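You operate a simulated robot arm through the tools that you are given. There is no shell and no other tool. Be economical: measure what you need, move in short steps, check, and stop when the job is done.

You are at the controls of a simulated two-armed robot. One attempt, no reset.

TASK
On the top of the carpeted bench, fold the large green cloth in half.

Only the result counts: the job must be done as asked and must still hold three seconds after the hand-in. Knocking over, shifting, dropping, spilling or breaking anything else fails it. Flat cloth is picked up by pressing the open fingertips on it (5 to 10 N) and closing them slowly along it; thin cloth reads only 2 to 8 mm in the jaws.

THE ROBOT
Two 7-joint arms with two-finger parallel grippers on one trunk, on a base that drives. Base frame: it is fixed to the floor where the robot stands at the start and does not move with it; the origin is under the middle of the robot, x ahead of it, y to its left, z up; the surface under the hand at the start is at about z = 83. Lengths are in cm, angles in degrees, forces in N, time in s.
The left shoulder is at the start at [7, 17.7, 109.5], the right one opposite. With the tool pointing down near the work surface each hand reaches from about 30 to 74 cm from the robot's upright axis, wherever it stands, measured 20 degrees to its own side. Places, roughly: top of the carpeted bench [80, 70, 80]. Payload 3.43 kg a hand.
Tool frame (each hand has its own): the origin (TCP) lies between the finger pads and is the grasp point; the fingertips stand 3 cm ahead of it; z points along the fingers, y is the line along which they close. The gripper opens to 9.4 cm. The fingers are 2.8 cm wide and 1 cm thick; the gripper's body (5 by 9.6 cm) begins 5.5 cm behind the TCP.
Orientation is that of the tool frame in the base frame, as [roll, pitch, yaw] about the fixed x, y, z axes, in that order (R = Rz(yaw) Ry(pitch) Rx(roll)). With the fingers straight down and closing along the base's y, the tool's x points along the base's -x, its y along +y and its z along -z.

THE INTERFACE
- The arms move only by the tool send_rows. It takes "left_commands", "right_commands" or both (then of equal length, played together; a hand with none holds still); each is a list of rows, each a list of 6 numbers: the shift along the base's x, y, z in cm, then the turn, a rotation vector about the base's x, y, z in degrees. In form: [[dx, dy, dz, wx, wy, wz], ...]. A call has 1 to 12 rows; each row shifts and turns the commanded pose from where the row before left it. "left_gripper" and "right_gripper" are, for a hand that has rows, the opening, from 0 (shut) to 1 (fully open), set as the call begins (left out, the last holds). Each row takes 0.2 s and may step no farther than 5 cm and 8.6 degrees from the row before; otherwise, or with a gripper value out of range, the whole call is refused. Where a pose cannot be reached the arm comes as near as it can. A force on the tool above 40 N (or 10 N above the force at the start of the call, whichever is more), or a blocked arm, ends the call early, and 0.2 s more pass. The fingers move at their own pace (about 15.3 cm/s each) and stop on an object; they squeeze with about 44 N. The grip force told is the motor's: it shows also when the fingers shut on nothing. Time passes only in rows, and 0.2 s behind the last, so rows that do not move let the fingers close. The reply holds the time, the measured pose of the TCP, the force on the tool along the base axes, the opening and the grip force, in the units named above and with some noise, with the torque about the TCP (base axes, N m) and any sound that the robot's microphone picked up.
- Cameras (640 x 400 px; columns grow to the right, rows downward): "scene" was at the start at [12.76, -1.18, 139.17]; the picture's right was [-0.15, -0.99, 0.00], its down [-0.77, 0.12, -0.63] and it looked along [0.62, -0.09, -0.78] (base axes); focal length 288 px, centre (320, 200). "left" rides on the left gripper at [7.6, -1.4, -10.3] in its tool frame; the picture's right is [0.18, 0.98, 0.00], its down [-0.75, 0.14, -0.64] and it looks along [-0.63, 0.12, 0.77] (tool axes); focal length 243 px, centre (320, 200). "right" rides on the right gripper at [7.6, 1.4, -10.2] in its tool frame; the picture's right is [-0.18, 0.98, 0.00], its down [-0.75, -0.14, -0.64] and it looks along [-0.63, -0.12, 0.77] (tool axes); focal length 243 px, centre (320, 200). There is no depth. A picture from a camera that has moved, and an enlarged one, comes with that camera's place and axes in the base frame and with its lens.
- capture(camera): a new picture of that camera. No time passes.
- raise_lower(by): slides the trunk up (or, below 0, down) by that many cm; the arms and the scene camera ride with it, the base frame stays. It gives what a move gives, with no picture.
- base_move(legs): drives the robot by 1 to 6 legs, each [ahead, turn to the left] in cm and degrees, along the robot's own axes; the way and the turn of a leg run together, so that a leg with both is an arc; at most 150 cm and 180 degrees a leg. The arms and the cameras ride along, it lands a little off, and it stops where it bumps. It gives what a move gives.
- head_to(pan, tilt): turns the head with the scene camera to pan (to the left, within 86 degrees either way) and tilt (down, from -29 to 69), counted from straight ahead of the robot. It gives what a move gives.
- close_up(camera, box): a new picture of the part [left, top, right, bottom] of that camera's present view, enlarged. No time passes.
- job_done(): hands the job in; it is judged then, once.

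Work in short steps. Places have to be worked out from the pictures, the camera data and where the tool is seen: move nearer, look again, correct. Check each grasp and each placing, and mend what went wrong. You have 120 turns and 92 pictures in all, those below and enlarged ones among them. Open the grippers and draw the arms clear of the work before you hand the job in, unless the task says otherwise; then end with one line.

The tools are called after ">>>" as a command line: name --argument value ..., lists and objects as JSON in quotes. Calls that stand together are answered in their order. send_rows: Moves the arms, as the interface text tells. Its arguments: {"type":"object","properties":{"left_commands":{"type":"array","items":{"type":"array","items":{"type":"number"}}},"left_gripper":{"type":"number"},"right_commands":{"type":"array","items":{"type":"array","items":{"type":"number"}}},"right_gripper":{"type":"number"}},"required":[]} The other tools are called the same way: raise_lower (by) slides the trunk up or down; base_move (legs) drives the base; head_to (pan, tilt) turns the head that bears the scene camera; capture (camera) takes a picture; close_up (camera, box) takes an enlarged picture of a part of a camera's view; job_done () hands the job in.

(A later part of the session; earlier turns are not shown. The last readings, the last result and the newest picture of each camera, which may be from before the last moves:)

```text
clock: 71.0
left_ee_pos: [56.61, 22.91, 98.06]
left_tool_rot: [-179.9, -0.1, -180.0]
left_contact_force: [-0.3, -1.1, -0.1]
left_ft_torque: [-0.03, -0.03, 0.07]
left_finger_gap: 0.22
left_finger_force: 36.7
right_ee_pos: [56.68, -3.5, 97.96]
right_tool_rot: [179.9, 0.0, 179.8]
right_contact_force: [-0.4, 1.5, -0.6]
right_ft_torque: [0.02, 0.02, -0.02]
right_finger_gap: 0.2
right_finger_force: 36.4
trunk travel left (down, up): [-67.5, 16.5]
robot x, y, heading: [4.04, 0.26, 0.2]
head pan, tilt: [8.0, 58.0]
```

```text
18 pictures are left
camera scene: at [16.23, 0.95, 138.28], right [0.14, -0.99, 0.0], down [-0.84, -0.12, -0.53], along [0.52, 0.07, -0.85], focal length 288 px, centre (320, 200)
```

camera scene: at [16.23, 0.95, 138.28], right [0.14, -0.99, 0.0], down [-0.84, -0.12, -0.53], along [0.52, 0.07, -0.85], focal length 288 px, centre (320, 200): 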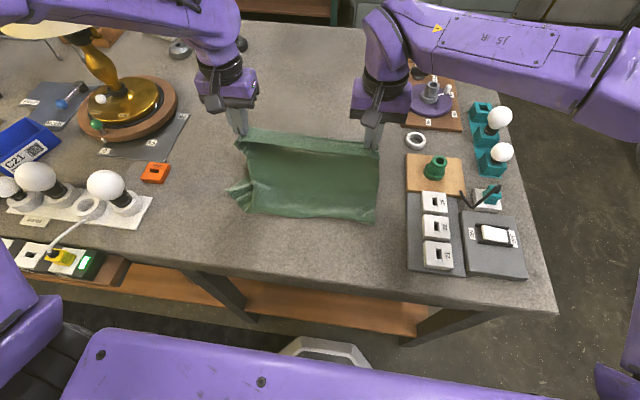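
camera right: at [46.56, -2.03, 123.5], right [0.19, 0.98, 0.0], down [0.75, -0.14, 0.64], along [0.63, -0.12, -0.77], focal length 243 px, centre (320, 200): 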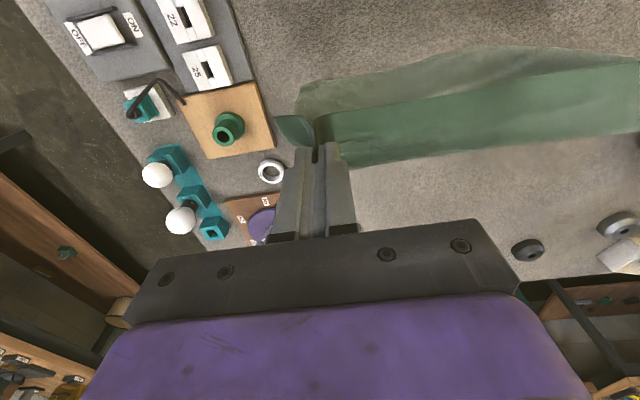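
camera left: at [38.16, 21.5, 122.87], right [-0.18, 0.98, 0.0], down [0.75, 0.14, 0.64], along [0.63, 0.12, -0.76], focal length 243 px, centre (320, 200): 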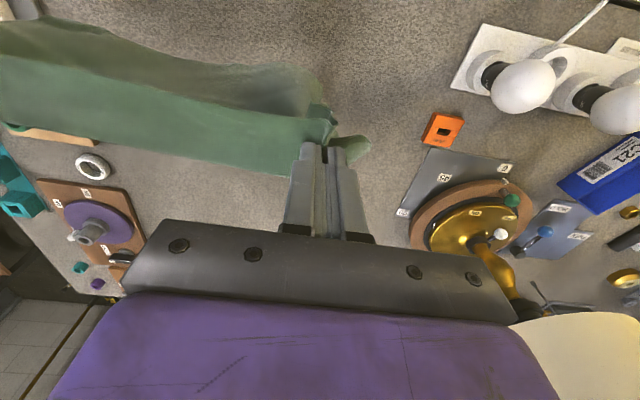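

The lower half is laid with its edge at about x=46–48. I advance to the fold line (about x=60.6), then sweep back toward me to lay the upper half over it.

>>> send_rows --left_commands '[[1.3, 0, -1.3, 0, 0, 0], [1.2, 0, -1.5, 0, 0, 0], [-1.6, 0, -0.2, 0, 0, 0], [-2, 0, -0.5, 0, 0, 0], [-2, 0, -1.2, 0, 0, 0], [-1.8, 0, -1.8, 0, 0, 0], [-1.3, 0, -1.8, 0, 0, 0]]' --right_commands '[[1.3, 0, -1.3, 0, 0, 0], [1.2, 0, -1.5, 0, 0, 0], [-1.6, 0, -0.2, 0, 0, 0], [-2, 0, -0.5, 0, 0, 0], [-2, 0, -1.2, 0, 0, 0], [-1.8, 0, -1.8, 0, 0, 0], [-1.3, 0, -1.8, 0, 0, 0]]'

>>> capture --camera "scene"

>>> capture --camera "left"

>>> capture --camera "right"

```text
clock: 72.6
left_ee_pos: [50.26, 23.06, 89.6]
left_tool_rot: [-179.9, 0.1, 179.9]
left_contact_force: [0.7, -1.4, -0.2]
left_ft_torque: [-0.09, 0.04, 0.04]
left_finger_gap: 0.2
left_finger_force: 37.1
right_ee_pos: [50.25, -3.27, 89.73]
right_tool_rot: [179.8, 0.2, 179.9]
right_contact_force: [-1.0, 1.2, -1.4]
right_ft_torque: [0.07, 0.03, 0.02]
right_finger_gap: 0.17
right_finger_force: 36.2
trunk travel left (down, up): [-67.5, 16.5]
robot x, y, heading: [3.92, 0.1, -0.1]
head pan, tilt: [8.0, 58.0]
```

```text
17 pictures are left
camera scene: at [16.06, 0.93, 138.3], right [0.14, -0.99, 0.0], down [-0.84, -0.12, -0.53], along [0.52, 0.07, -0.85], focal length 288 px, centre (320, 200)
```

scene: 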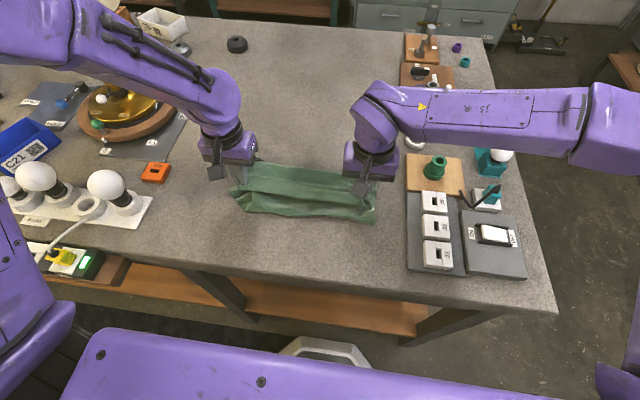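

```text
16 pictures are left
camera left: at [42.55, 21.6, 99.81], right [-0.18, 0.98, 0.0], down [0.75, 0.14, 0.64], along [0.63, 0.12, -0.77], focal length 243 px, centre (320, 200)
```

left: 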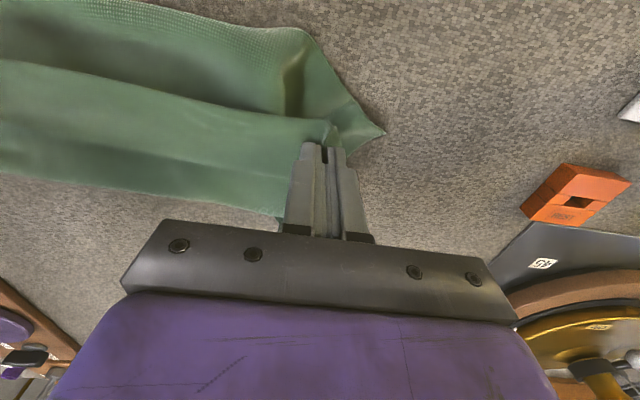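

```text
15 pictures are left
camera right: at [42.6, -1.95, 99.99], right [0.19, 0.98, 0.0], down [0.75, -0.14, 0.64], along [0.63, -0.12, -0.77], focal length 243 px, centre (320, 200)
```

right: 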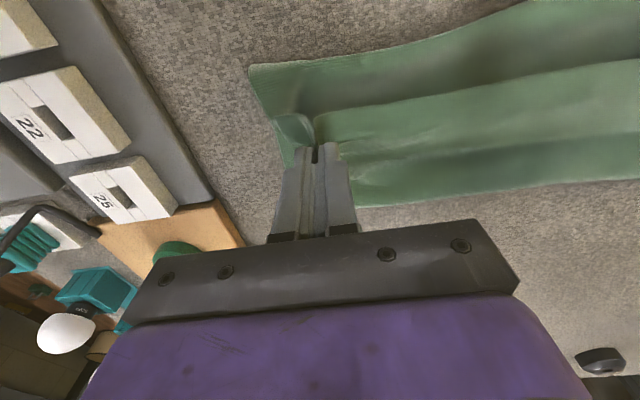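

Fold line at x≈59.2, bottom edge at about x=45, free edge currently at 47.4 (TCP −2.8). I finish laying to TCP x≈47.9 so the edges meet.

>>> send_rows --left_commands '[[-0.8, 0, -1.0, 0, 0, 0], [-0.8, 0.1, -1.0, 0, 0, 0], [-0.8, 0.1, -0.8, 0, 0, 0], [0, 0, -0.3, 0, 0, 0]]' --right_commands '[[-0.8, 0, -1.0, 0, 0, 0], [-0.8, -0.1, -1.0, 0, 0, 0], [-0.8, -0.1, -0.8, 0, 0, 0], [0, 0, -0.3, 0, 0, 0]]'

>>> capture --camera "left"

>>> capture --camera "right"

```text
clock: 73.6
left_ee_pos: [47.73, 23.21, 86.66]
left_tool_rot: [-180.0, 0.2, 180.0]
left_contact_force: [-0.3, -6.6, 1.4]
left_ft_torque: [-0.22, -0.01, 0.01]
left_finger_gap: 0.22
left_finger_force: 37.1
right_ee_pos: [47.74, -3.57, 86.71]
right_tool_rot: [179.7, 0.0, -180.0]
right_contact_force: [0.0, 6.3, 0.7]
right_ft_torque: [0.2, 0.0, 0.01]
right_finger_gap: 0.18
right_finger_force: 36.6
trunk travel left (down, up): [-67.5, 16.5]
robot x, y, heading: [3.77, -0.31, -0.1]
head pan, tilt: [8.0, 58.0]
```

```text
14 pictures are left
camera left: at [40.1, 21.73, 96.91], right [-0.18, 0.98, 0.0], down [0.75, 0.14, 0.64], along [0.63, 0.12, -0.77], focal length 243 px, centre (320, 200)
```

left: 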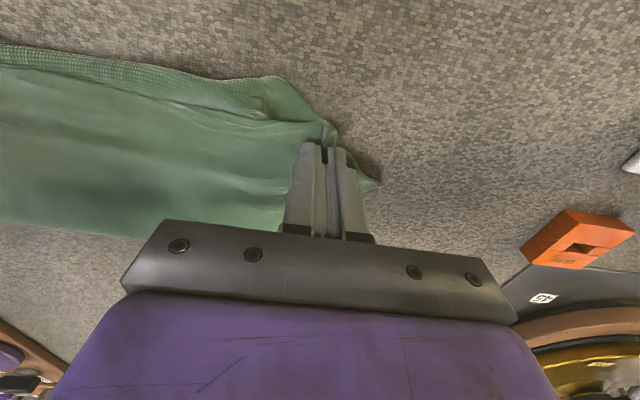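

```text
13 pictures are left
camera right: at [40.17, -2.2, 97.04], right [0.18, 0.98, 0.0], down [0.75, -0.14, 0.64], along [0.63, -0.12, -0.77], focal length 243 px, centre (320, 200)
```

right: 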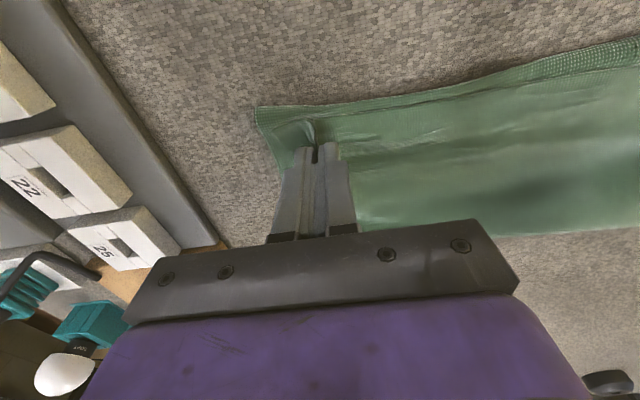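

Edges nearly meet (~1.3 cm short). I nudge 0.9 cm more toward me, touch down, open to release and spread the pinch, then lift away.

>>> send_rows --left_commands '[[-0.5, 0, 0, 0, 0, 0], [-0.4, 0, -0.2, 0, 0, 0], [0, 0, -0.15, 0, 0, 0]]' --right_commands '[[-0.5, 0, 0, 0, 0, 0], [-0.4, 0, -0.2, 0, 0, 0], [0, 0, -0.15, 0, 0, 0]]'

>>> send_rows --left_commands '[[0, 0, 0, 0, 0, 0], [0, 0, 0, 0, 0, 0]]' --right_commands '[[0, 0, 0, 0, 0, 0], [0, 0, 0, 0, 0, 0]]' --left_gripper 0.45 --right_gripper 0.45

>>> send_rows --left_commands '[[0, 0, 1, 0, 0, 0], [0, 0, 3, 0, 0, 0], [0, 1, 4, 0, 0, 0], [3, 3, 2, 0, 0, 0], [3, 3, 0, 0, 0, 0]]' --right_commands '[[0, 0, 1, 0, 0, 0], [0, 0, 3, 0, 0, 0], [0, 0, 4, 0, 0, 0], [0, -2, 4, 0, 0, 0], [0, -4, 2, 0, 0, 0]]'

>>> close_up --camera "scene" --box '[200, 120, 420, 258]'

>>> capture --camera "left"

```text
clock: 74.4
left_ee_pos: [46.86, 23.34, 86.3]
left_tool_rot: [180.0, 0.2, -179.9]
left_contact_force: [1.7, -5.5, 2.3]
left_ft_torque: [-0.21, -0.1, 0.08]
left_finger_gap: 0.22
left_finger_force: 36.3
right_ee_pos: [46.82, -3.34, 86.44]
right_tool_rot: [179.8, 0.3, 179.9]
right_contact_force: [1.8, 6.3, 8.4]
right_ft_torque: [0.18, -0.13, 0.01]
right_finger_gap: 0.22
right_finger_force: 36.7
trunk travel left (down, up): [-67.5, 16.5]
robot x, y, heading: [3.8, 0.27, 0.1]
head pan, tilt: [8.0, 58.0]
```

```text
clock: 75.0
left_ee_pos: [46.93, 23.18, 86.22]
left_tool_rot: [-180.0, 0.1, 180.0]
left_contact_force: [0.5, 0.3, 0.4]
left_ft_torque: [0.03, 0.0, -0.01]
left_finger_gap: 4.21
left_finger_force: 0.2
right_ee_pos: [46.89, -3.51, 86.4]
right_tool_rot: [179.8, 0.1, 179.9]
right_contact_force: [-0.4, 0.0, 1.3]
right_ft_torque: [-0.01, 0.01, -0.03]
right_finger_gap: 4.22
right_finger_force: 0.1
trunk travel left (down, up): [-67.5, 16.5]
robot x, y, heading: [3.72, -0.07, 0.2]
head pan, tilt: [8.0, 58.0]
```

```text
clock: 76.2
left_ee_pos: [53.04, 30.13, 96.42]
left_tool_rot: [179.9, 0.1, 180.0]
left_contact_force: [0.9, 0.6, 0.2]
left_ft_torque: [-0.02, 0.01, -0.01]
left_finger_gap: 4.22
left_finger_force: 0.1
right_ee_pos: [46.97, -9.7, 100.5]
right_tool_rot: [179.8, 0.1, 179.9]
right_contact_force: [0.1, -0.2, -0.9]
right_ft_torque: [0.04, -0.03, 0.0]
right_finger_gap: 4.23
right_finger_force: 0.1
trunk travel left (down, up): [-67.5, 16.5]
robot x, y, heading: [3.84, -0.02, -0.1]
head pan, tilt: [8.0, 58.0]
```

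```text
2.90 times, centred on (310, 189) of scene
camera zoom: at [16.05, 0.82, 138.3], right [0.14, -0.99, 0.0], down [-0.84, -0.12, -0.53], along [0.52, 0.07, -0.85], focal length 834 px, centre (349, 232)
```

zoom: 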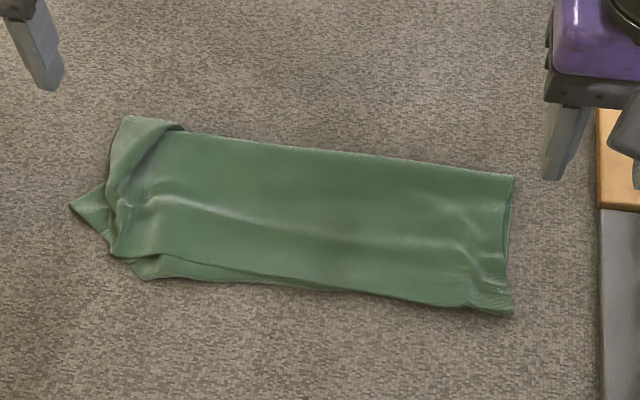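

```text
11 pictures are left
camera left: at [45.37, 28.56, 106.52], right [-0.18, 0.98, 0.0], down [0.75, 0.14, 0.64], along [0.63, 0.12, -0.77], focal length 243 px, centre (320, 200)
```

left: 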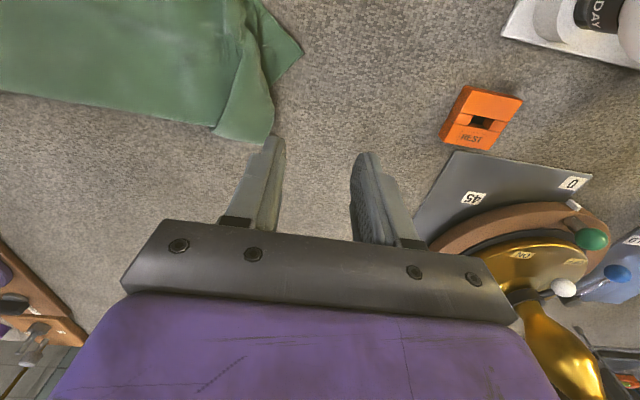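

Right and middle are folded well, but the left end is rumpled with pleats. I move the left camera for a closer look there before mending.

>>> send_rows --left_commands '[[-3, -2, 1, 0, 0, 0], [-3, -2, 1, 0, 0, 0]]'

>>> close_up --camera "left" --box '[140, 0, 460, 200]'

```text
clock: 76.8
left_ee_pos: [46.68, 26.17, 98.13]
left_tool_rot: [179.9, 0.1, -180.0]
left_contact_force: [0.2, 0.2, 0.5]
left_ft_torque: [0.0, -0.02, -0.01]
left_finger_gap: 4.23
left_finger_force: 0.0
right_ee_pos: [46.82, -9.73, 100.47]
right_tool_rot: [179.8, 0.1, 179.8]
right_contact_force: [-0.4, -0.3, 0.0]
right_ft_torque: [0.02, 0.0, 0.03]
right_finger_gap: 4.22
right_finger_force: 0.0
trunk travel left (down, up): [-67.5, 16.5]
robot x, y, heading: [3.67, -0.03, 0.1]
head pan, tilt: [8.0, 58.0]
```

```text
2.00 times, centred on (300, 100) of left
camera zoom: at [39.07, 24.57, 108.45], right [-0.18, 0.98, 0.0], down [0.75, 0.14, 0.65], along [0.63, 0.12, -0.76], focal length 485 px, centre (360, 400)
```

zoom: 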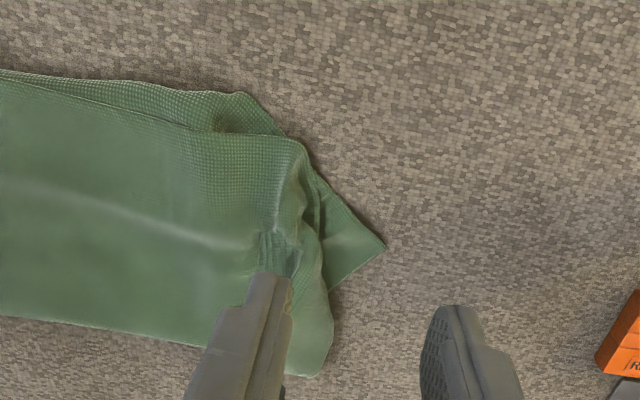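

The near-left corner of both layers drooped and tucked under (true left side should be at y≈31, it shows y≈23–25). I'll pinch both layers together at the near edge (y≈17.5), lift so the corner hangs free, and re-lay it outward.

>>> send_rows --left_commands '[[-0.1, -2.9, -3.3, 0, 0, 0], [-0.1, -2.9, -3.3, 0, 0, 0], [-0.1, -2.9, -3.3, 0, 0, 0], [0, 0, -1.2, 0, 0, 0], [0, 0, -0.5, 0, 0, 0]]' --left_gripper 0.4

>>> send_rows --left_commands '[[0, 0, -0.15, 0, 0, 0], [0, 0, -0.05, 0, 0, 0], [0, 0, 0, 0, 0, 0]]'

```text
clock: 78.0
left_ee_pos: [46.57, 17.59, 86.72]
left_tool_rot: [-179.9, 0.1, -180.0]
left_contact_force: [0.2, 0.4, 0.5]
left_ft_torque: [-0.02, -0.01, 0.01]
left_finger_gap: 3.77
left_finger_force: 0.1
right_ee_pos: [47.0, -9.58, 100.54]
right_tool_rot: [179.9, 0.1, 180.0]
right_contact_force: [0.0, -0.5, -0.1]
right_ft_torque: [0.01, -0.03, 0.0]
right_finger_gap: 4.24
right_finger_force: 0.0
trunk travel left (down, up): [-67.5, 16.5]
robot x, y, heading: [3.69, 0.04, -0.1]
head pan, tilt: [8.0, 58.0]
```

```text
clock: 78.8
left_ee_pos: [46.58, 17.66, 86.59]
left_tool_rot: [-179.9, 0.1, -180.0]
left_contact_force: [0.3, -0.2, 0.4]
left_ft_torque: [0.03, 0.0, 0.02]
left_finger_gap: 3.76
left_finger_force: 0.1
right_ee_pos: [47.07, -9.52, 100.51]
right_tool_rot: [179.9, 0.1, 179.9]
right_contact_force: [0.0, 0.4, -0.4]
right_ft_torque: [0.0, 0.0, -0.03]
right_finger_gap: 4.2
right_finger_force: 0.0
trunk travel left (down, up): [-67.5, 16.5]
robot x, y, heading: [3.84, 0.05, -0.1]
head pan, tilt: [8.0, 58.0]
```

>>> send_rows --left_commands '[[0, 0, -0.2, 0, 0, 0], [0, 0, -0.12, 0, 0, 0], [0, 0, 0, 0, 0, 0]]'

```text
clock: 79.6
left_ee_pos: [46.66, 17.61, 86.25]
left_tool_rot: [180.0, 0.2, -180.0]
left_contact_force: [1.8, 0.0, 9.9]
left_ft_torque: [0.0, 0.01, 0.0]
left_finger_gap: 3.74
left_finger_force: 0.1
right_ee_pos: [46.92, -9.56, 100.51]
right_tool_rot: [179.9, 0.2, 180.0]
right_contact_force: [0.2, 0.3, -0.1]
right_ft_torque: [0.02, -0.02, 0.04]
right_finger_gap: 4.24
right_finger_force: 0.1
trunk travel left (down, up): [-67.5, 16.5]
robot x, y, heading: [4.13, -0.56, -0.2]
head pan, tilt: [8.0, 58.0]
```

Pressing 10 N; slightly harder so both layers come, then closing slowly.

>>> send_rows --left_commands '[[0, 0, -0.06, 0, 0, 0], [0, 0, 0, 0, 0, 0]]' --left_gripper 0.34

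>>> send_rows --left_commands '[[0, 0, 0, 0, 0, 0]]' --left_gripper 0.27

>>> send_rows --left_commands '[[0, 0, 0, 0, 0, 0]]' --left_gripper 0.2

>>> send_rows --left_commands '[[0, 0, 0, 0, 0, 0]]' --left_gripper 0.13

>>> send_rows --left_commands '[[0, 0, 0, 0, 0, 0], [0, 0, 0, 0, 0, 0]]' --left_gripper 0

```text
clock: 80.2
left_ee_pos: [46.52, 17.56, 86.14]
left_tool_rot: [180.0, 0.2, 180.0]
left_contact_force: [3.6, 1.9, 17.4]
left_ft_torque: [-0.04, 0.01, -0.04]
left_finger_gap: 2.93
left_finger_force: 0.0
right_ee_pos: [46.88, -9.58, 100.51]
right_tool_rot: [179.9, 0.2, 179.9]
right_contact_force: [0.0, -0.5, 0.5]
right_ft_torque: [-0.01, 0.04, 0.0]
right_finger_gap: 4.22
right_finger_force: 0.0
trunk travel left (down, up): [-67.5, 16.5]
robot x, y, heading: [3.79, 0.23, -0.1]
head pan, tilt: [8.0, 58.0]
```

```text
clock: 80.6
left_ee_pos: [46.52, 17.46, 86.18]
left_tool_rot: [179.9, 0.2, 179.9]
left_contact_force: [3.6, -0.3, 18.1]
left_ft_torque: [-0.04, -0.03, -0.02]
left_finger_gap: 2.22
left_finger_force: 0.1
right_ee_pos: [46.85, -9.54, 100.64]
right_tool_rot: [179.8, 0.3, 179.9]
right_contact_force: [0.2, 0.2, -0.1]
right_ft_torque: [0.01, 0.01, -0.01]
right_finger_gap: 4.21
right_finger_force: 0.1
trunk travel left (down, up): [-67.5, 16.5]
robot x, y, heading: [3.92, -0.18, 0.0]
head pan, tilt: [8.0, 58.0]
```

```text
clock: 81.0
left_ee_pos: [46.39, 17.56, 86.26]
left_tool_rot: [179.9, 0.3, -180.0]
left_contact_force: [2.1, 0.3, 20.1]
left_ft_torque: [0.01, 0.01, -0.06]
left_finger_gap: 1.5
left_finger_force: 0.1
right_ee_pos: [46.81, -9.57, 100.47]
right_tool_rot: [179.8, 0.2, 179.9]
right_contact_force: [-0.1, -0.1, 0.1]
right_ft_torque: [0.0, 0.0, 0.02]
right_finger_gap: 4.22
right_finger_force: 0.1
trunk travel left (down, up): [-67.5, 16.5]
robot x, y, heading: [3.91, -0.1, 0.0]
head pan, tilt: [8.0, 58.0]
```

```text
clock: 81.4
left_ee_pos: [46.39, 17.48, 86.29]
left_tool_rot: [179.9, 0.3, 179.9]
left_contact_force: [1.6, -0.2, 19.7]
left_ft_torque: [-0.01, 0.04, -0.02]
left_finger_gap: 0.96
left_finger_force: 0.0
right_ee_pos: [46.77, -9.56, 100.57]
right_tool_rot: [179.8, 0.2, 179.9]
right_contact_force: [0.5, -0.4, 0.0]
right_ft_torque: [-0.01, 0.01, -0.01]
right_finger_gap: 4.24
right_finger_force: 0.0
trunk travel left (down, up): [-67.5, 16.5]
robot x, y, heading: [3.65, -0.26, 0.1]
head pan, tilt: [8.0, 58.0]
```

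```text
clock: 82.0
left_ee_pos: [46.43, 17.45, 86.16]
left_tool_rot: [179.9, 0.1, -179.9]
left_contact_force: [1.2, -1.1, 19.0]
left_ft_torque: [-0.03, 0.09, 0.07]
left_finger_gap: 0.58
left_finger_force: 40.4
right_ee_pos: [46.83, -9.51, 100.53]
right_tool_rot: [179.9, 0.3, 179.8]
right_contact_force: [0.4, -0.2, 0.3]
right_ft_torque: [0.0, -0.01, -0.01]
right_finger_gap: 4.2
right_finger_force: 0.0
trunk travel left (down, up): [-67.5, 16.5]
robot x, y, heading: [3.79, -0.03, 0.1]
head pan, tilt: [8.0, 58.0]
```

Gap 5.8 mm: both layers are held. I lift about 10 cm (slightly inward to avoid dragging the good side) so the tucked corner drops open.

>>> send_rows --left_commands '[[0.3, 0, 1.5, 0, 0, 0], [0.5, -0.2, 1.8, 0, 0, 0], [0.5, -0.3, 1.8, 0, 0, 0], [0.5, -0.4, 1.8, 0, 0, 0], [0.4, -0.5, 1.8, 0, 0, 0], [0.3, -0.5, 1.8, 0, 0, 0], [0, 0, 0, 0, 0, 0]]'

>>> close_up --camera "scene" --box '[200, 100, 420, 258]'

```text
clock: 83.6
left_ee_pos: [49.23, 15.66, 96.49]
left_tool_rot: [180.0, 0.1, 180.0]
left_contact_force: [0.3, 0.7, -0.7]
left_ft_torque: [0.03, -0.01, -0.02]
left_finger_gap: 0.27
left_finger_force: 37.6
right_ee_pos: [46.96, -9.58, 100.48]
right_tool_rot: [179.9, 0.1, 179.9]
right_contact_force: [0.7, -1.0, 0.0]
right_ft_torque: [-0.04, 0.0, 0.03]
right_finger_gap: 4.25
right_finger_force: 0.0
trunk travel left (down, up): [-67.5, 16.5]
robot x, y, heading: [3.55, 0.37, -0.1]
head pan, tilt: [8.0, 58.0]
```

```text
2.53 times, centred on (310, 179) of scene
camera zoom: at [16.01, 0.94, 138.3], right [0.14, -0.99, 0.0], down [-0.84, -0.12, -0.53], along [0.52, 0.07, -0.85], focal length 728 px, centre (345, 253)
```

zoom: 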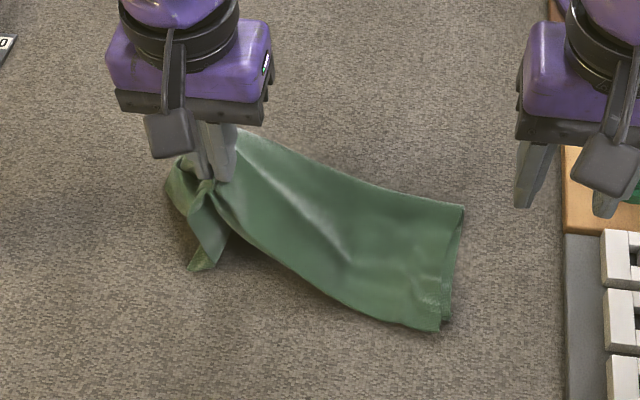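

The whole left end lifted and the tucked corner now hangs free (tip near [46, 18]). I lower it while moving slightly away and inward, so the corner trails outward toward me/left instead of under, and release.

>>> send_rows --left_commands '[[0.6, -0.5, -1.4, 0, 0, 0], [0.6, -0.5, -1.4, 0, 0, 0], [0.6, -0.5, -1.4, 0, 0, 0], [0.6, -0.5, -1.4, 0, 0, 0], [0.6, -0.5, -1.4, 0, 0, 0], [0.3, -0.2, -1.4, 0, 0, 0], [0, 0, -1.0, 0, 0, 0]]'

>>> send_rows --left_commands '[[0, 0, 0, 0, 0, 0], [0, 0, 0, 0, 0, 0]]' --left_gripper 0.4

>>> send_rows --left_commands '[[0, 0, 2, 0, 0, 0], [0, 0, 4, 0, 0, 0], [0, 2, 4, 0, 0, 0], [0, 4, 1, 0, 0, 0], [0, 4, 0, 0, 0, 0], [0, 4, 0, 0, 0, 0]]'

>>> close_up --camera "scene" --box '[200, 100, 420, 258]'

```text
clock: 85.2
left_ee_pos: [52.39, 12.92, 87.23]
left_tool_rot: [179.9, 0.2, 179.9]
left_contact_force: [0.2, -0.5, 2.4]
left_ft_torque: [-0.01, -0.04, 0.02]
left_finger_gap: 0.26
left_finger_force: 37.3
right_ee_pos: [46.87, -9.47, 100.54]
right_tool_rot: [179.9, 0.1, 180.0]
right_contact_force: [-0.4, -0.4, -0.4]
right_ft_torque: [-0.01, 0.01, 0.0]
right_finger_gap: 4.21
right_finger_force: 0.1
trunk travel left (down, up): [-67.5, 16.5]
robot x, y, heading: [3.61, -0.18, -0.1]
head pan, tilt: [8.0, 58.0]
```

```text
clock: 85.8
left_ee_pos: [52.4, 12.86, 87.13]
left_tool_rot: [-180.0, 0.2, -180.0]
left_contact_force: [0.0, -0.4, 1.1]
left_ft_torque: [0.0, -0.01, 0.02]
left_finger_gap: 3.76
left_finger_force: 0.0
right_ee_pos: [46.87, -9.45, 100.39]
right_tool_rot: [179.9, 0.2, 179.9]
right_contact_force: [0.5, 0.0, 0.3]
right_ft_torque: [-0.01, -0.01, -0.03]
right_finger_gap: 4.26
right_finger_force: 0.1
trunk travel left (down, up): [-67.5, 16.5]
robot x, y, heading: [3.87, 0.29, 0.0]
head pan, tilt: [8.0, 58.0]
```

```text
clock: 87.2
left_ee_pos: [52.33, 27.15, 98.21]
left_tool_rot: [-180.0, 0.1, 180.0]
left_contact_force: [-0.3, 0.8, -0.6]
left_ft_torque: [-0.06, -0.05, 0.0]
left_finger_gap: 3.77
left_finger_force: 0.0
right_ee_pos: [46.93, -9.45, 100.46]
right_tool_rot: [179.8, 0.1, 179.8]
right_contact_force: [-0.5, 0.3, 0.7]
right_ft_torque: [0.02, 0.02, 0.0]
right_finger_gap: 4.21
right_finger_force: 0.1
trunk travel left (down, up): [-67.5, 16.5]
robot x, y, heading: [4.01, 0.09, 0.0]
head pan, tilt: [8.0, 58.0]
```

```text
2.53 times, centred on (310, 179) of scene
camera zoom: at [15.98, 1.13, 138.3], right [0.14, -0.99, 0.0], down [-0.84, -0.12, -0.53], along [0.52, 0.07, -0.85], focal length 728 px, centre (345, 253)
```

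zoom: 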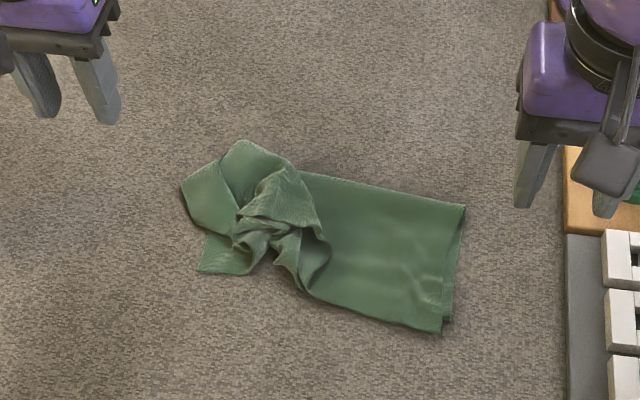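

The bunch is messy but a true corner shows at about [46.1, 18.2]. I'll pinch that corner and pull it out to the left, with the right hand pressing the good right part down as an anchor.

>>> send_rows --left_commands '[[-1.2, -2.7, -2.3, 0, 0, 0], [-1.2, -2.7, -2.3, 0, 0, 0], [-1.2, -2.7, -2.3, 0, 0, 0], [-1.1, -2.7, -2.0, 0, 0, 0]]' --right_commands '[[1.28, 2.25, -3.1, 0, 0, 0], [1.28, 2.25, -3.1, 0, 0, 0], [1.28, 2.25, -3.1, 0, 0, 0], [1.28, 2.25, -3.1, 0, 0, 0]]' --left_gripper 0.28 --right_gripper 0.2

>>> capture --camera "left"

```text
clock: 88.2
left_ee_pos: [47.87, 16.2, 89.59]
left_tool_rot: [180.0, 0.0, 179.9]
left_contact_force: [0.6, 0.1, 0.6]
left_ft_torque: [-0.01, -0.01, 0.0]
left_finger_gap: 2.65
left_finger_force: 0.0
right_ee_pos: [52.03, -0.36, 87.89]
right_tool_rot: [179.9, 0.1, 179.9]
right_contact_force: [0.2, 0.2, -0.3]
right_ft_torque: [-0.02, 0.02, -0.01]
right_finger_gap: 1.87
right_finger_force: 0.0
trunk travel left (down, up): [-67.5, 16.5]
robot x, y, heading: [4.23, 0.04, -0.2]
head pan, tilt: [8.0, 58.0]
```

```text
7 pictures are left
camera left: at [40.19, 14.64, 99.74], right [-0.18, 0.98, 0.0], down [0.75, 0.14, 0.64], along [0.63, 0.12, -0.77], focal length 243 px, centre (320, 200)
```

left: 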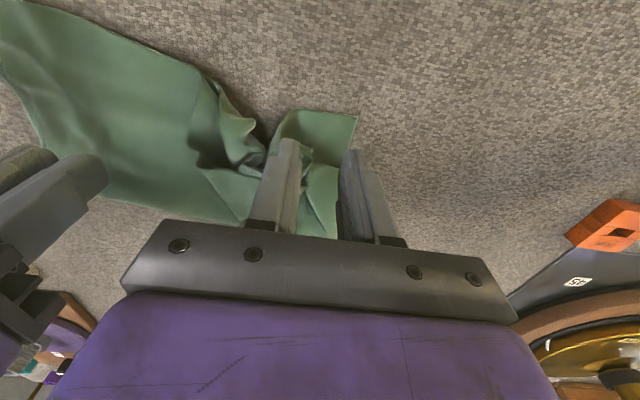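

The corner patch is under the left jaws (corner at [46, 18.4]). I lower both hands to contact.

>>> send_rows --left_commands '[[-0.2, -0.3, -1.5, 0, 0, 0], [0, 0, -1.2, 0, 0, 0], [0, 0, -0.4, 0, 0, 0]]' --right_commands '[[0, 0, -0.8, 0, 0, 0], [0, 0, -0.4, 0, 0, 0], [0, 0, -0.2, 0, 0, 0]]'

>>> send_rows --left_commands '[[0, 0, -0.1, 0, 0, 0], [0, 0, -0.1, 0, 0, 0]]' --right_commands '[[0, 0, -0.1, 0, 0, 0], [0, 0, 0, 0, 0, 0]]'

```text
clock: 89.0
left_ee_pos: [47.45, 15.75, 86.46]
left_tool_rot: [179.9, 0.0, -180.0]
left_contact_force: [-0.8, 0.3, 1.6]
left_ft_torque: [-0.04, -0.01, 0.01]
left_finger_gap: 2.61
left_finger_force: 0.1
right_ee_pos: [51.85, -0.52, 86.72]
right_tool_rot: [179.9, 0.1, 179.9]
right_contact_force: [0.4, -0.7, 0.9]
right_ft_torque: [-0.01, 0.0, 0.01]
right_finger_gap: 1.89
right_finger_force: 0.1
trunk travel left (down, up): [-67.5, 16.5]
robot x, y, heading: [3.74, 0.31, -0.0]
head pan, tilt: [8.0, 58.0]
```

```text
clock: 89.6
left_ee_pos: [47.42, 15.85, 86.25]
left_tool_rot: [179.9, 0.3, 180.0]
left_contact_force: [-1.8, 0.7, 13.1]
left_ft_torque: [-0.21, -0.11, -0.03]
left_finger_gap: 2.64
left_finger_force: 0.1
right_ee_pos: [51.93, -0.65, 86.67]
right_tool_rot: [179.8, 0.1, 179.9]
right_contact_force: [-0.4, 1.0, -0.4]
right_ft_torque: [-0.02, -0.01, 0.0]
right_finger_gap: 1.87
right_finger_force: 0.1
trunk travel left (down, up): [-67.5, 16.5]
robot x, y, heading: [3.86, -0.55, -0.4]
head pan, tilt: [8.0, 58.0]
```

Left presses 13 N; I close it slowly, while lowering the right anchor.

>>> send_rows --left_commands '[[0, 0, 0.02, 0, 0, 0], [0, 0, 0, 0, 0, 0]]' --right_commands '[[0, 0, -0.2, 0, 0, 0], [0, 0, -0.15, 0, 0, 0]]' --left_gripper 0.21

>>> send_rows --left_commands '[[0, 0, 0, 0, 0, 0], [0, 0, 0, 0, 0, 0]]' --left_gripper 0.14

>>> send_rows --left_commands '[[0, 0, 0, 0, 0, 0], [0, 0, 0, 0, 0, 0]]' --left_gripper 0.07

>>> send_rows --left_commands '[[0, 0, 0, 0, 0, 0], [0, 0, 0, 0, 0, 0]]' --left_gripper 0

```text
clock: 90.2
left_ee_pos: [47.46, 15.74, 86.31]
left_tool_rot: [179.9, 0.2, -179.9]
left_contact_force: [0.2, 2.0, 15.0]
left_ft_torque: [-0.17, -0.22, 0.04]
left_finger_gap: 1.87
left_finger_force: 0.1
right_ee_pos: [51.92, -0.45, 86.29]
right_tool_rot: [179.8, 0.1, 180.0]
right_contact_force: [-0.1, 0.2, 0.4]
right_ft_torque: [-0.02, 0.01, -0.01]
right_finger_gap: 1.9
right_finger_force: 0.1
trunk travel left (down, up): [-67.5, 16.5]
robot x, y, heading: [3.76, -0.04, 0.1]
head pan, tilt: [8.0, 58.0]
```

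```text
clock: 90.8
left_ee_pos: [47.45, 15.87, 86.18]
left_tool_rot: [180.0, 0.2, 180.0]
left_contact_force: [1.0, 1.3, 16.4]
left_ft_torque: [-0.15, -0.22, 0.0]
left_finger_gap: 1.2
left_finger_force: 0.0
right_ee_pos: [51.9, -0.68, 86.25]
right_tool_rot: [179.8, 0.1, -180.0]
right_contact_force: [0.8, -0.3, 1.0]
right_ft_torque: [0.01, 0.02, 0.0]
right_finger_gap: 1.87
right_finger_force: 0.0
trunk travel left (down, up): [-67.5, 16.5]
robot x, y, heading: [3.47, -0.21, -0.1]
head pan, tilt: [8.0, 58.0]
```

```text
clock: 91.4
left_ee_pos: [47.43, 15.81, 86.23]
left_tool_rot: [179.8, 0.2, 180.0]
left_contact_force: [0.4, -0.7, 16.2]
left_ft_torque: [-0.14, -0.18, -0.04]
left_finger_gap: 0.73
left_finger_force: 0.7
right_ee_pos: [51.88, -0.51, 86.19]
right_tool_rot: [179.8, 0.2, 179.8]
right_contact_force: [-0.2, -0.2, 0.4]
right_ft_torque: [0.0, -0.03, 0.0]
right_finger_gap: 1.88
right_finger_force: 0.1
trunk travel left (down, up): [-67.5, 16.5]
robot x, y, heading: [3.82, 0.05, 0.2]
head pan, tilt: [8.0, 58.0]
```

```text
clock: 92.0
left_ee_pos: [47.57, 15.79, 86.23]
left_tool_rot: [179.8, 0.2, -180.0]
left_contact_force: [-0.9, -3.5, 15.4]
left_ft_torque: [-0.19, -0.15, 0.0]
left_finger_gap: 0.24
left_finger_force: 37.3
right_ee_pos: [51.78, -0.43, 86.32]
right_tool_rot: [179.8, 0.2, 179.9]
right_contact_force: [0.2, -0.5, 0.5]
right_ft_torque: [-0.02, -0.01, -0.01]
right_finger_gap: 1.9
right_finger_force: 0.1
trunk travel left (down, up): [-67.5, 16.5]
robot x, y, heading: [3.81, 0.32, -0.2]
head pan, tilt: [8.0, 58.0]
```

Gripped one layer (2.4 mm). I press the anchor to about 10 N, then draw the corner out to the left in steps while watching the force.

>>> send_rows --left_commands '[[0, 0, 1, 0, 0, 0], [0, 0, 1, 0, 0, 0], [0, 0, 0, 0, 0, 0]]' --right_commands '[[0, 0, -0.15, 0, 0, 0], [0, 0, -0.08, 0, 0, 0], [0, 0, 0, 0, 0, 0]]'

>>> send_rows --left_commands '[[-0.15, 1.7, 0.3, 0, 0, 0], [-0.15, 1.7, 0.2, 0, 0, 0], [-0.15, 1.7, 0, 0, 0, 0], [-0.15, 1.7, 0, 0, 0, 0], [-0.15, 1.7, 0, 0, 0, 0], [-0.15, 1.7, 0, 0, 0, 0]]'

>>> send_rows --left_commands '[[-0.15, 1.5, 0, 0, 0, 0], [-0.15, 1.5, 0, 0, 0, 0], [-0.15, 1.2, 0, 0, 0, 0]]'

>>> capture --camera "scene"

```text
clock: 92.8
left_ee_pos: [47.31, 15.75, 88.26]
left_tool_rot: [180.0, 0.2, 179.9]
left_contact_force: [0.9, 0.9, 0.3]
left_ft_torque: [0.01, 0.02, 0.01]
left_finger_gap: 0.22
left_finger_force: 36.8
right_ee_pos: [52.02, -0.48, 86.21]
right_tool_rot: [179.8, 0.4, 179.9]
right_contact_force: [0.9, -2.8, 23.0]
right_ft_torque: [-0.42, 0.09, -0.01]
right_finger_gap: 1.99
right_finger_force: 0.1
trunk travel left (down, up): [-67.5, 16.5]
robot x, y, heading: [3.7, 0.12, 0.2]
head pan, tilt: [8.0, 58.0]
```

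```text
clock: 94.2
left_ee_pos: [46.36, 25.87, 88.71]
left_tool_rot: [-179.9, 0.2, 180.0]
left_contact_force: [0.0, -3.5, -1.6]
left_ft_torque: [-0.04, -0.02, 0.0]
left_finger_gap: 0.25
left_finger_force: 36.8
right_ee_pos: [51.91, -0.53, 86.13]
right_tool_rot: [179.8, 0.3, 179.8]
right_contact_force: [8.7, -0.6, 36.7]
right_ft_torque: [-0.55, -0.07, 0.08]
right_finger_gap: 1.99
right_finger_force: 0.6
trunk travel left (down, up): [-67.5, 16.5]
robot x, y, heading: [3.87, 0.08, -0.0]
head pan, tilt: [8.0, 58.0]
```

```text
clock: 95.0
left_ee_pos: [45.79, 29.92, 88.73]
left_tool_rot: [-180.0, 0.3, 179.9]
left_contact_force: [1.7, -18.5, -2.5]
left_ft_torque: [-0.53, -0.06, -0.34]
left_finger_gap: 0.24
left_finger_force: 37.4
right_ee_pos: [51.85, -0.6, 86.16]
right_tool_rot: [179.5, 0.3, 179.8]
right_contact_force: [6.0, 7.7, 35.6]
right_ft_torque: [-0.28, 0.05, 0.01]
right_finger_gap: 1.73
right_finger_force: 0.1
trunk travel left (down, up): [-67.5, 16.5]
robot x, y, heading: [3.25, -0.04, -0.2]
head pan, tilt: [8.0, 58.0]
```

```text
6 pictures are left
camera scene: at [15.69, 0.7, 138.34], right [0.14, -0.99, 0.0], down [-0.84, -0.12, -0.53], along [0.53, 0.08, -0.85], focal length 288 px, centre (320, 200)
```

scene: 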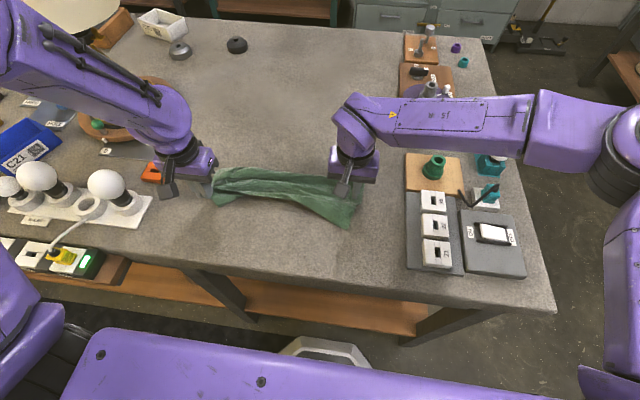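

Taut now (18 N), so that layer is stretched straight. I relax slightly, lower and release the left, raise the right anchor, and look.

>>> send_rows --left_commands '[[-0.5, -0.6, -0.8, 0, 0, 0], [-0.3, 0, -1.0, 0, 0, 0], [0, 0, -0.5, 0, 0, 0]]' --right_commands '[[0, 0, 0.3, 0, 0, 0], [0, 0, 2, 0, 0, 0], [0, 0, 3, 0, 0, 0]]'

>>> send_rows --left_commands '[[0, 0, 0, 0, 0, 0], [0, 0, 0, 0, 0, 0], [0, 0, 2, 0, 0, 0], [0, 0, 4, 0, 0, 0], [0, 1, 4, 0, 0, 0]]' --right_commands '[[0, 0, 2, 0, 0, 0], [0, -2, 3, 0, 0, 0], [0, -3, 3, 0, 0, 0], [0, -3, 0, 0, 0, 0], [0, -3, 0, 0, 0, 0]]' --left_gripper 0.4

>>> close_up --camera "scene" --box '[180, 110, 400, 258]'

```text
clock: 95.8
left_ee_pos: [45.31, 29.7, 86.24]
left_tool_rot: [179.8, 0.1, 179.9]
left_contact_force: [0.2, 2.1, 5.0]
left_ft_torque: [0.07, -0.07, 0.05]
left_finger_gap: 0.23
left_finger_force: 36.8
right_ee_pos: [52.0, -0.45, 91.14]
right_tool_rot: [179.9, 0.0, 179.8]
right_contact_force: [0.1, -0.4, 0.1]
right_ft_torque: [0.0, -0.02, 0.04]
right_finger_gap: 1.88
right_finger_force: 0.1
trunk travel left (down, up): [-67.5, 16.5]
robot x, y, heading: [3.84, 0.03, -0.1]
head pan, tilt: [8.0, 58.0]
```

```text
clock: 97.0
left_ee_pos: [45.3, 30.63, 96.43]
left_tool_rot: [179.9, 0.0, 179.9]
left_contact_force: [0.1, 0.5, -0.3]
left_ft_torque: [0.01, -0.02, 0.01]
left_finger_gap: 3.76
left_finger_force: 0.0
right_ee_pos: [51.86, -11.61, 99.2]
right_tool_rot: [179.8, 0.3, 179.9]
right_contact_force: [0.9, -0.3, -0.7]
right_ft_torque: [0.02, -0.04, 0.01]
right_finger_gap: 1.91
right_finger_force: 0.0
trunk travel left (down, up): [-67.5, 16.5]
robot x, y, heading: [3.92, 0.01, 0.1]
head pan, tilt: [8.0, 58.0]
```

```text
2.70 times, centred on (290, 184) of scene
camera zoom: at [15.85, 0.78, 138.31], right [0.14, -0.99, 0.0], down [-0.84, -0.12, -0.53], along [0.53, 0.07, -0.85], focal length 778 px, centre (401, 243)
```

zoom: 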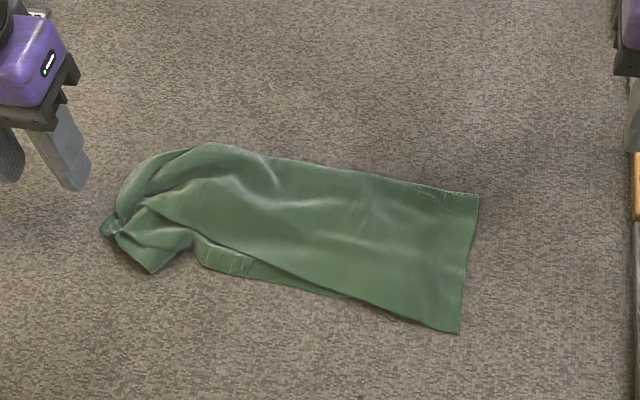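

Much better: the fold line is straight up to y≈24, with only the last 7 cm at the left gathered inward. I'll pinch the drooped fold end near [53, 27] and pull it out to about [57.5, 30].

>>> send_rows --left_commands '[[2.6, -1.2, -2.6, 0, 0, 0], [2.6, -1.2, -2.6, 0, 0, 0], [2.5, -1.2, -2.6, 0, 0, 0], [0, 0, -0.8, 0, 0, 0]]'

>>> send_rows --left_commands '[[0, 0, -0.4, 0, 0, 0], [0, 0, -0.3, 0, 0, 0], [0, 0, -0.2, 0, 0, 0]]'

```text
clock: 98.0
left_ee_pos: [53.12, 27.13, 87.63]
left_tool_rot: [180.0, 0.2, -180.0]
left_contact_force: [0.7, 0.6, -0.1]
left_ft_torque: [0.0, 0.02, -0.01]
left_finger_gap: 3.78
left_finger_force: 0.1
right_ee_pos: [51.9, -11.5, 99.2]
right_tool_rot: [179.9, 0.3, 179.9]
right_contact_force: [0.4, 0.2, -0.4]
right_ft_torque: [-0.01, -0.01, -0.01]
right_finger_gap: 1.89
right_finger_force: 0.0
trunk travel left (down, up): [-67.5, 16.5]
robot x, y, heading: [3.81, 0.24, -0.0]
head pan, tilt: [8.0, 58.0]
```

```text
clock: 98.8
left_ee_pos: [53.06, 27.09, 86.82]
left_tool_rot: [-180.0, 0.1, -180.0]
left_contact_force: [0.3, 0.5, 1.6]
left_ft_torque: [-0.04, 0.01, 0.02]
left_finger_gap: 3.77
left_finger_force: 0.0
right_ee_pos: [51.87, -11.39, 99.2]
right_tool_rot: [179.9, 0.0, 180.0]
right_contact_force: [0.7, -0.1, 0.1]
right_ft_torque: [0.01, 0.02, 0.03]
right_finger_gap: 1.88
right_finger_force: 0.1
trunk travel left (down, up): [-67.5, 16.5]
robot x, y, heading: [3.75, 0.17, -0.0]
head pan, tilt: [8.0, 58.0]
```

>>> send_rows --left_commands '[[0, 0, -0.25, 0, 0, 0], [0, 0, -0.1, 0, 0, 0], [0, 0, 0, 0, 0, 0]]'

>>> send_rows --left_commands '[[0, 0, 0, 0, 0, 0]]' --left_gripper 0.33

```text
clock: 99.6
left_ee_pos: [53.02, 26.91, 86.47]
left_tool_rot: [-179.9, 0.1, 180.0]
left_contact_force: [0.6, 0.7, 3.4]
left_ft_torque: [-0.05, 0.01, 0.02]
left_finger_gap: 3.75
left_finger_force: 0.0
right_ee_pos: [52.03, -11.47, 99.28]
right_tool_rot: [179.9, 0.1, 179.9]
right_contact_force: [0.0, -0.3, 0.1]
right_ft_torque: [-0.01, 0.0, -0.02]
right_finger_gap: 1.89
right_finger_force: 0.1
trunk travel left (down, up): [-67.5, 16.5]
robot x, y, heading: [3.57, 0.02, -0.2]
head pan, tilt: [8.0, 58.0]
```

```text
clock: 100.0
left_ee_pos: [52.97, 27.01, 86.38]
left_tool_rot: [-179.9, 0.1, 180.0]
left_contact_force: [-0.1, 0.5, 1.0]
left_ft_torque: [-0.02, 0.01, -0.01]
left_finger_gap: 3.13
left_finger_force: 0.0
right_ee_pos: [52.06, -11.49, 99.19]
right_tool_rot: [179.9, 0.1, 179.9]
right_contact_force: [0.0, -0.3, -0.3]
right_ft_torque: [0.01, 0.03, -0.01]
right_finger_gap: 1.9
right_finger_force: 0.1
trunk travel left (down, up): [-67.5, 16.5]
robot x, y, heading: [3.93, -0.06, -0.3]
head pan, tilt: [8.0, 58.0]
```

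Soft bulge; I press a bit deeper and close on it.

>>> send_rows --left_commands '[[0, 0, -0.15, 0, 0, 0], [0, 0, -0.1, 0, 0, 0]]' --left_gripper 0.28

>>> send_rows --left_commands '[[0, 0, 0, 0, 0, 0], [0, 0, 0, 0, 0, 0]]' --left_gripper 0.18

>>> send_rows --left_commands '[[0, 0, 0, 0, 0, 0], [0, 0, 0, 0, 0, 0]]' --left_gripper 0.0

```text
clock: 100.6
left_ee_pos: [53.06, 26.92, 86.35]
left_tool_rot: [179.9, 0.3, 180.0]
left_contact_force: [-0.8, 1.9, 13.2]
left_ft_torque: [-0.15, -0.02, 0.02]
left_finger_gap: 2.59
left_finger_force: 0.0
right_ee_pos: [51.94, -11.43, 99.24]
right_tool_rot: [179.9, 0.3, 179.9]
right_contact_force: [-1.1, 0.1, 0.1]
right_ft_torque: [-0.01, -0.01, -0.01]
right_finger_gap: 1.88
right_finger_force: 0.1
trunk travel left (down, up): [-67.5, 16.5]
robot x, y, heading: [3.86, -0.04, 0.2]
head pan, tilt: [8.0, 58.0]
```

```text
clock: 101.2
left_ee_pos: [53.13, 26.91, 86.45]
left_tool_rot: [179.9, 0.3, -180.0]
left_contact_force: [1.3, 0.6, 13.8]
left_ft_torque: [-0.22, -0.09, 0.0]
left_finger_gap: 1.65
left_finger_force: 0.1
right_ee_pos: [51.8, -11.49, 99.22]
right_tool_rot: [179.8, 0.2, 179.8]
right_contact_force: [-0.1, 0.3, 0.5]
right_ft_torque: [0.01, 0.0, 0.02]
right_finger_gap: 1.87
right_finger_force: 0.0
trunk travel left (down, up): [-67.5, 16.5]
robot x, y, heading: [3.61, -0.04, 0.3]
head pan, tilt: [8.0, 58.0]
```

```text
clock: 101.8
left_ee_pos: [53.11, 26.81, 86.24]
left_tool_rot: [179.9, 0.2, -180.0]
left_contact_force: [-0.1, -5.1, 12.8]
left_ft_torque: [-0.21, -0.1, -0.07]
left_finger_gap: 0.26
left_finger_force: 37.8
right_ee_pos: [51.73, -11.59, 99.29]
right_tool_rot: [179.9, 0.2, -180.0]
right_contact_force: [0.1, 0.1, 0.1]
right_ft_torque: [-0.01, 0.0, -0.02]
right_finger_gap: 1.89
right_finger_force: 0.1
trunk travel left (down, up): [-67.5, 16.5]
robot x, y, heading: [3.93, 0.29, -0.3]
head pan, tilt: [8.0, 58.0]
```

Gripped. I lift a little, draw it out +x/+y, set down, release and look.

>>> send_rows --left_commands '[[0, 0, 1.5, 0, 0, 0], [1.1, 0.7, 0.3, 0, 0, 0], [1.1, 0.7, 0, 0, 0, 0], [1.1, 0.7, 0, 0, 0, 0], [1.1, 0.7, 0, 0, 0, 0]]'

>>> send_rows --left_commands '[[0.2, 0, -0.8, 0, 0, 0], [0, 0, -0.8, 0, 0, 0]]'

>>> send_rows --left_commands '[[0, 0, 0, 0, 0, 0], [0, 0, 0, 0, 0, 0], [0, 0, 2, 0, 0, 0], [0, 0, 4, 0, 0, 0], [0, 3, 4, 0, 0, 0], [0, 3, 0, 0, 0, 0]]' --left_gripper 0.4

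>>> close_up --camera "scene" --box '[180, 110, 400, 258]'

```text
clock: 103.0
left_ee_pos: [57.5, 29.81, 87.91]
left_tool_rot: [-180.0, 0.1, -180.0]
left_contact_force: [-0.6, 0.3, -1.0]
left_ft_torque: [-0.03, -0.01, -0.01]
left_finger_gap: 0.3
left_finger_force: 37.8
right_ee_pos: [52.18, -11.35, 99.2]
right_tool_rot: [180.0, 0.1, 180.0]
right_contact_force: [-0.3, 0.7, 0.4]
right_ft_torque: [-0.03, 0.0, -0.02]
right_finger_gap: 1.88
right_finger_force: 0.1
trunk travel left (down, up): [-67.5, 16.5]
robot x, y, heading: [3.44, -0.07, -0.2]
head pan, tilt: [8.0, 58.0]
```

```text
clock: 103.6
left_ee_pos: [57.79, 29.82, 86.38]
left_tool_rot: [180.0, 0.2, 180.0]
left_contact_force: [1.6, -1.1, 4.3]
left_ft_torque: [-0.04, -0.06, -0.02]
left_finger_gap: 0.28
left_finger_force: 36.7
right_ee_pos: [51.92, -11.51, 99.32]
right_tool_rot: [179.8, 0.2, 179.9]
right_contact_force: [-0.2, 0.5, 0.1]
right_ft_torque: [0.0, 0.01, 0.0]
right_finger_gap: 1.9
right_finger_force: 0.2
trunk travel left (down, up): [-67.5, 16.5]
robot x, y, heading: [4.0, 0.2, -0.1]
head pan, tilt: [8.0, 58.0]
```

```text
clock: 105.0
left_ee_pos: [57.6, 36.07, 96.48]
left_tool_rot: [180.0, 0.1, -180.0]
left_contact_force: [0.3, 0.3, 0.4]
left_ft_torque: [-0.03, 0.01, 0.0]
left_finger_gap: 3.76
left_finger_force: 0.1
right_ee_pos: [52.16, -11.22, 99.15]
right_tool_rot: [180.0, 0.1, 179.9]
right_contact_force: [0.5, 0.5, 0.4]
right_ft_torque: [0.01, -0.01, 0.04]
right_finger_gap: 1.9
right_finger_force: 0.0
trunk travel left (down, up): [-67.5, 16.5]
robot x, y, heading: [4.16, 0.07, 0.0]
head pan, tilt: [8.0, 58.0]
```

```text
2.70 times, centred on (290, 184) of scene
camera zoom: at [16.06, 1.1, 138.29], right [0.14, -0.99, 0.0], down [-0.84, -0.12, -0.53], along [0.52, 0.07, -0.85], focal length 778 px, centre (401, 243)
```

zoom: 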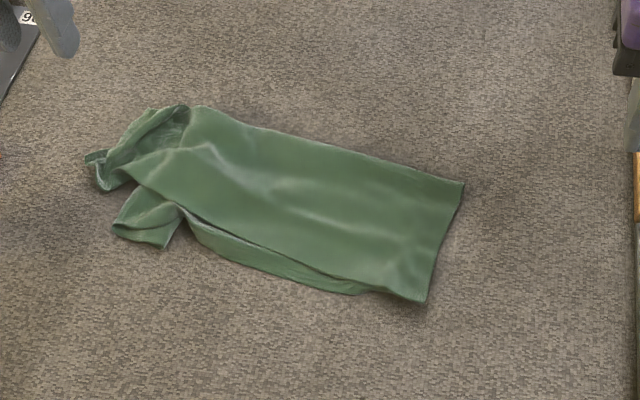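

Left end is spreading out. A flap corner still lies short at about [47.3, 27]; the near-left corners belong further left. I'll pinch that flap and draw it left along the near edge, with the right hand anchoring the right end.

>>> send_rows --left_commands '[[-2.25, -2.18, -1.7, 0, 0, 0], [-2.25, -2.18, -1.7, 0, 0, 0], [-2.25, -2.18, -1.7, 0, 0, 0], [-2.25, -2.18, -1.7, 0, 0, 0], [0, 0, -1.7, 0, 0, 0]]' --right_commands '[[-0.14, 3.04, -2.24, 0, 0, 0], [-0.14, 3.04, -2.24, 0, 0, 0], [-0.14, 3.04, -2.24, 0, 0, 0], [-0.14, 3.04, -2.24, 0, 0, 0], [-0.14, 3.04, -2.24, 0, 0, 0]]' --left_gripper 0.27 --right_gripper 0.2

>>> capture --camera "left"

```text
clock: 106.2
left_ee_pos: [48.73, 27.33, 87.74]
left_tool_rot: [-179.9, 0.0, 179.9]
left_contact_force: [0.4, 0.0, 0.1]
left_ft_torque: [-0.03, 0.02, -0.01]
left_finger_gap: 2.56
left_finger_force: 0.0
right_ee_pos: [51.4, 4.06, 87.96]
right_tool_rot: [180.0, 0.1, 179.9]
right_contact_force: [-0.3, 0.3, -0.8]
right_ft_torque: [0.01, -0.01, 0.0]
right_finger_gap: 1.91
right_finger_force: 0.0
trunk travel left (down, up): [-67.5, 16.5]
robot x, y, heading: [3.75, 0.03, 0.0]
head pan, tilt: [8.0, 58.0]
```

```text
3 pictures are left
camera left: at [41.07, 25.7, 97.92], right [-0.18, 0.98, 0.0], down [0.75, 0.14, 0.64], along [0.63, 0.12, -0.77], focal length 243 px, centre (320, 200)
```

left: 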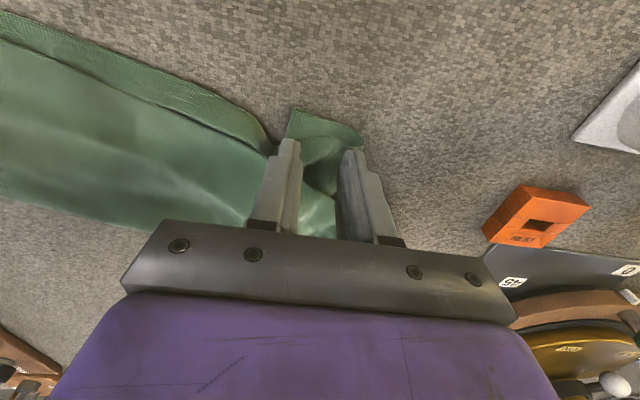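

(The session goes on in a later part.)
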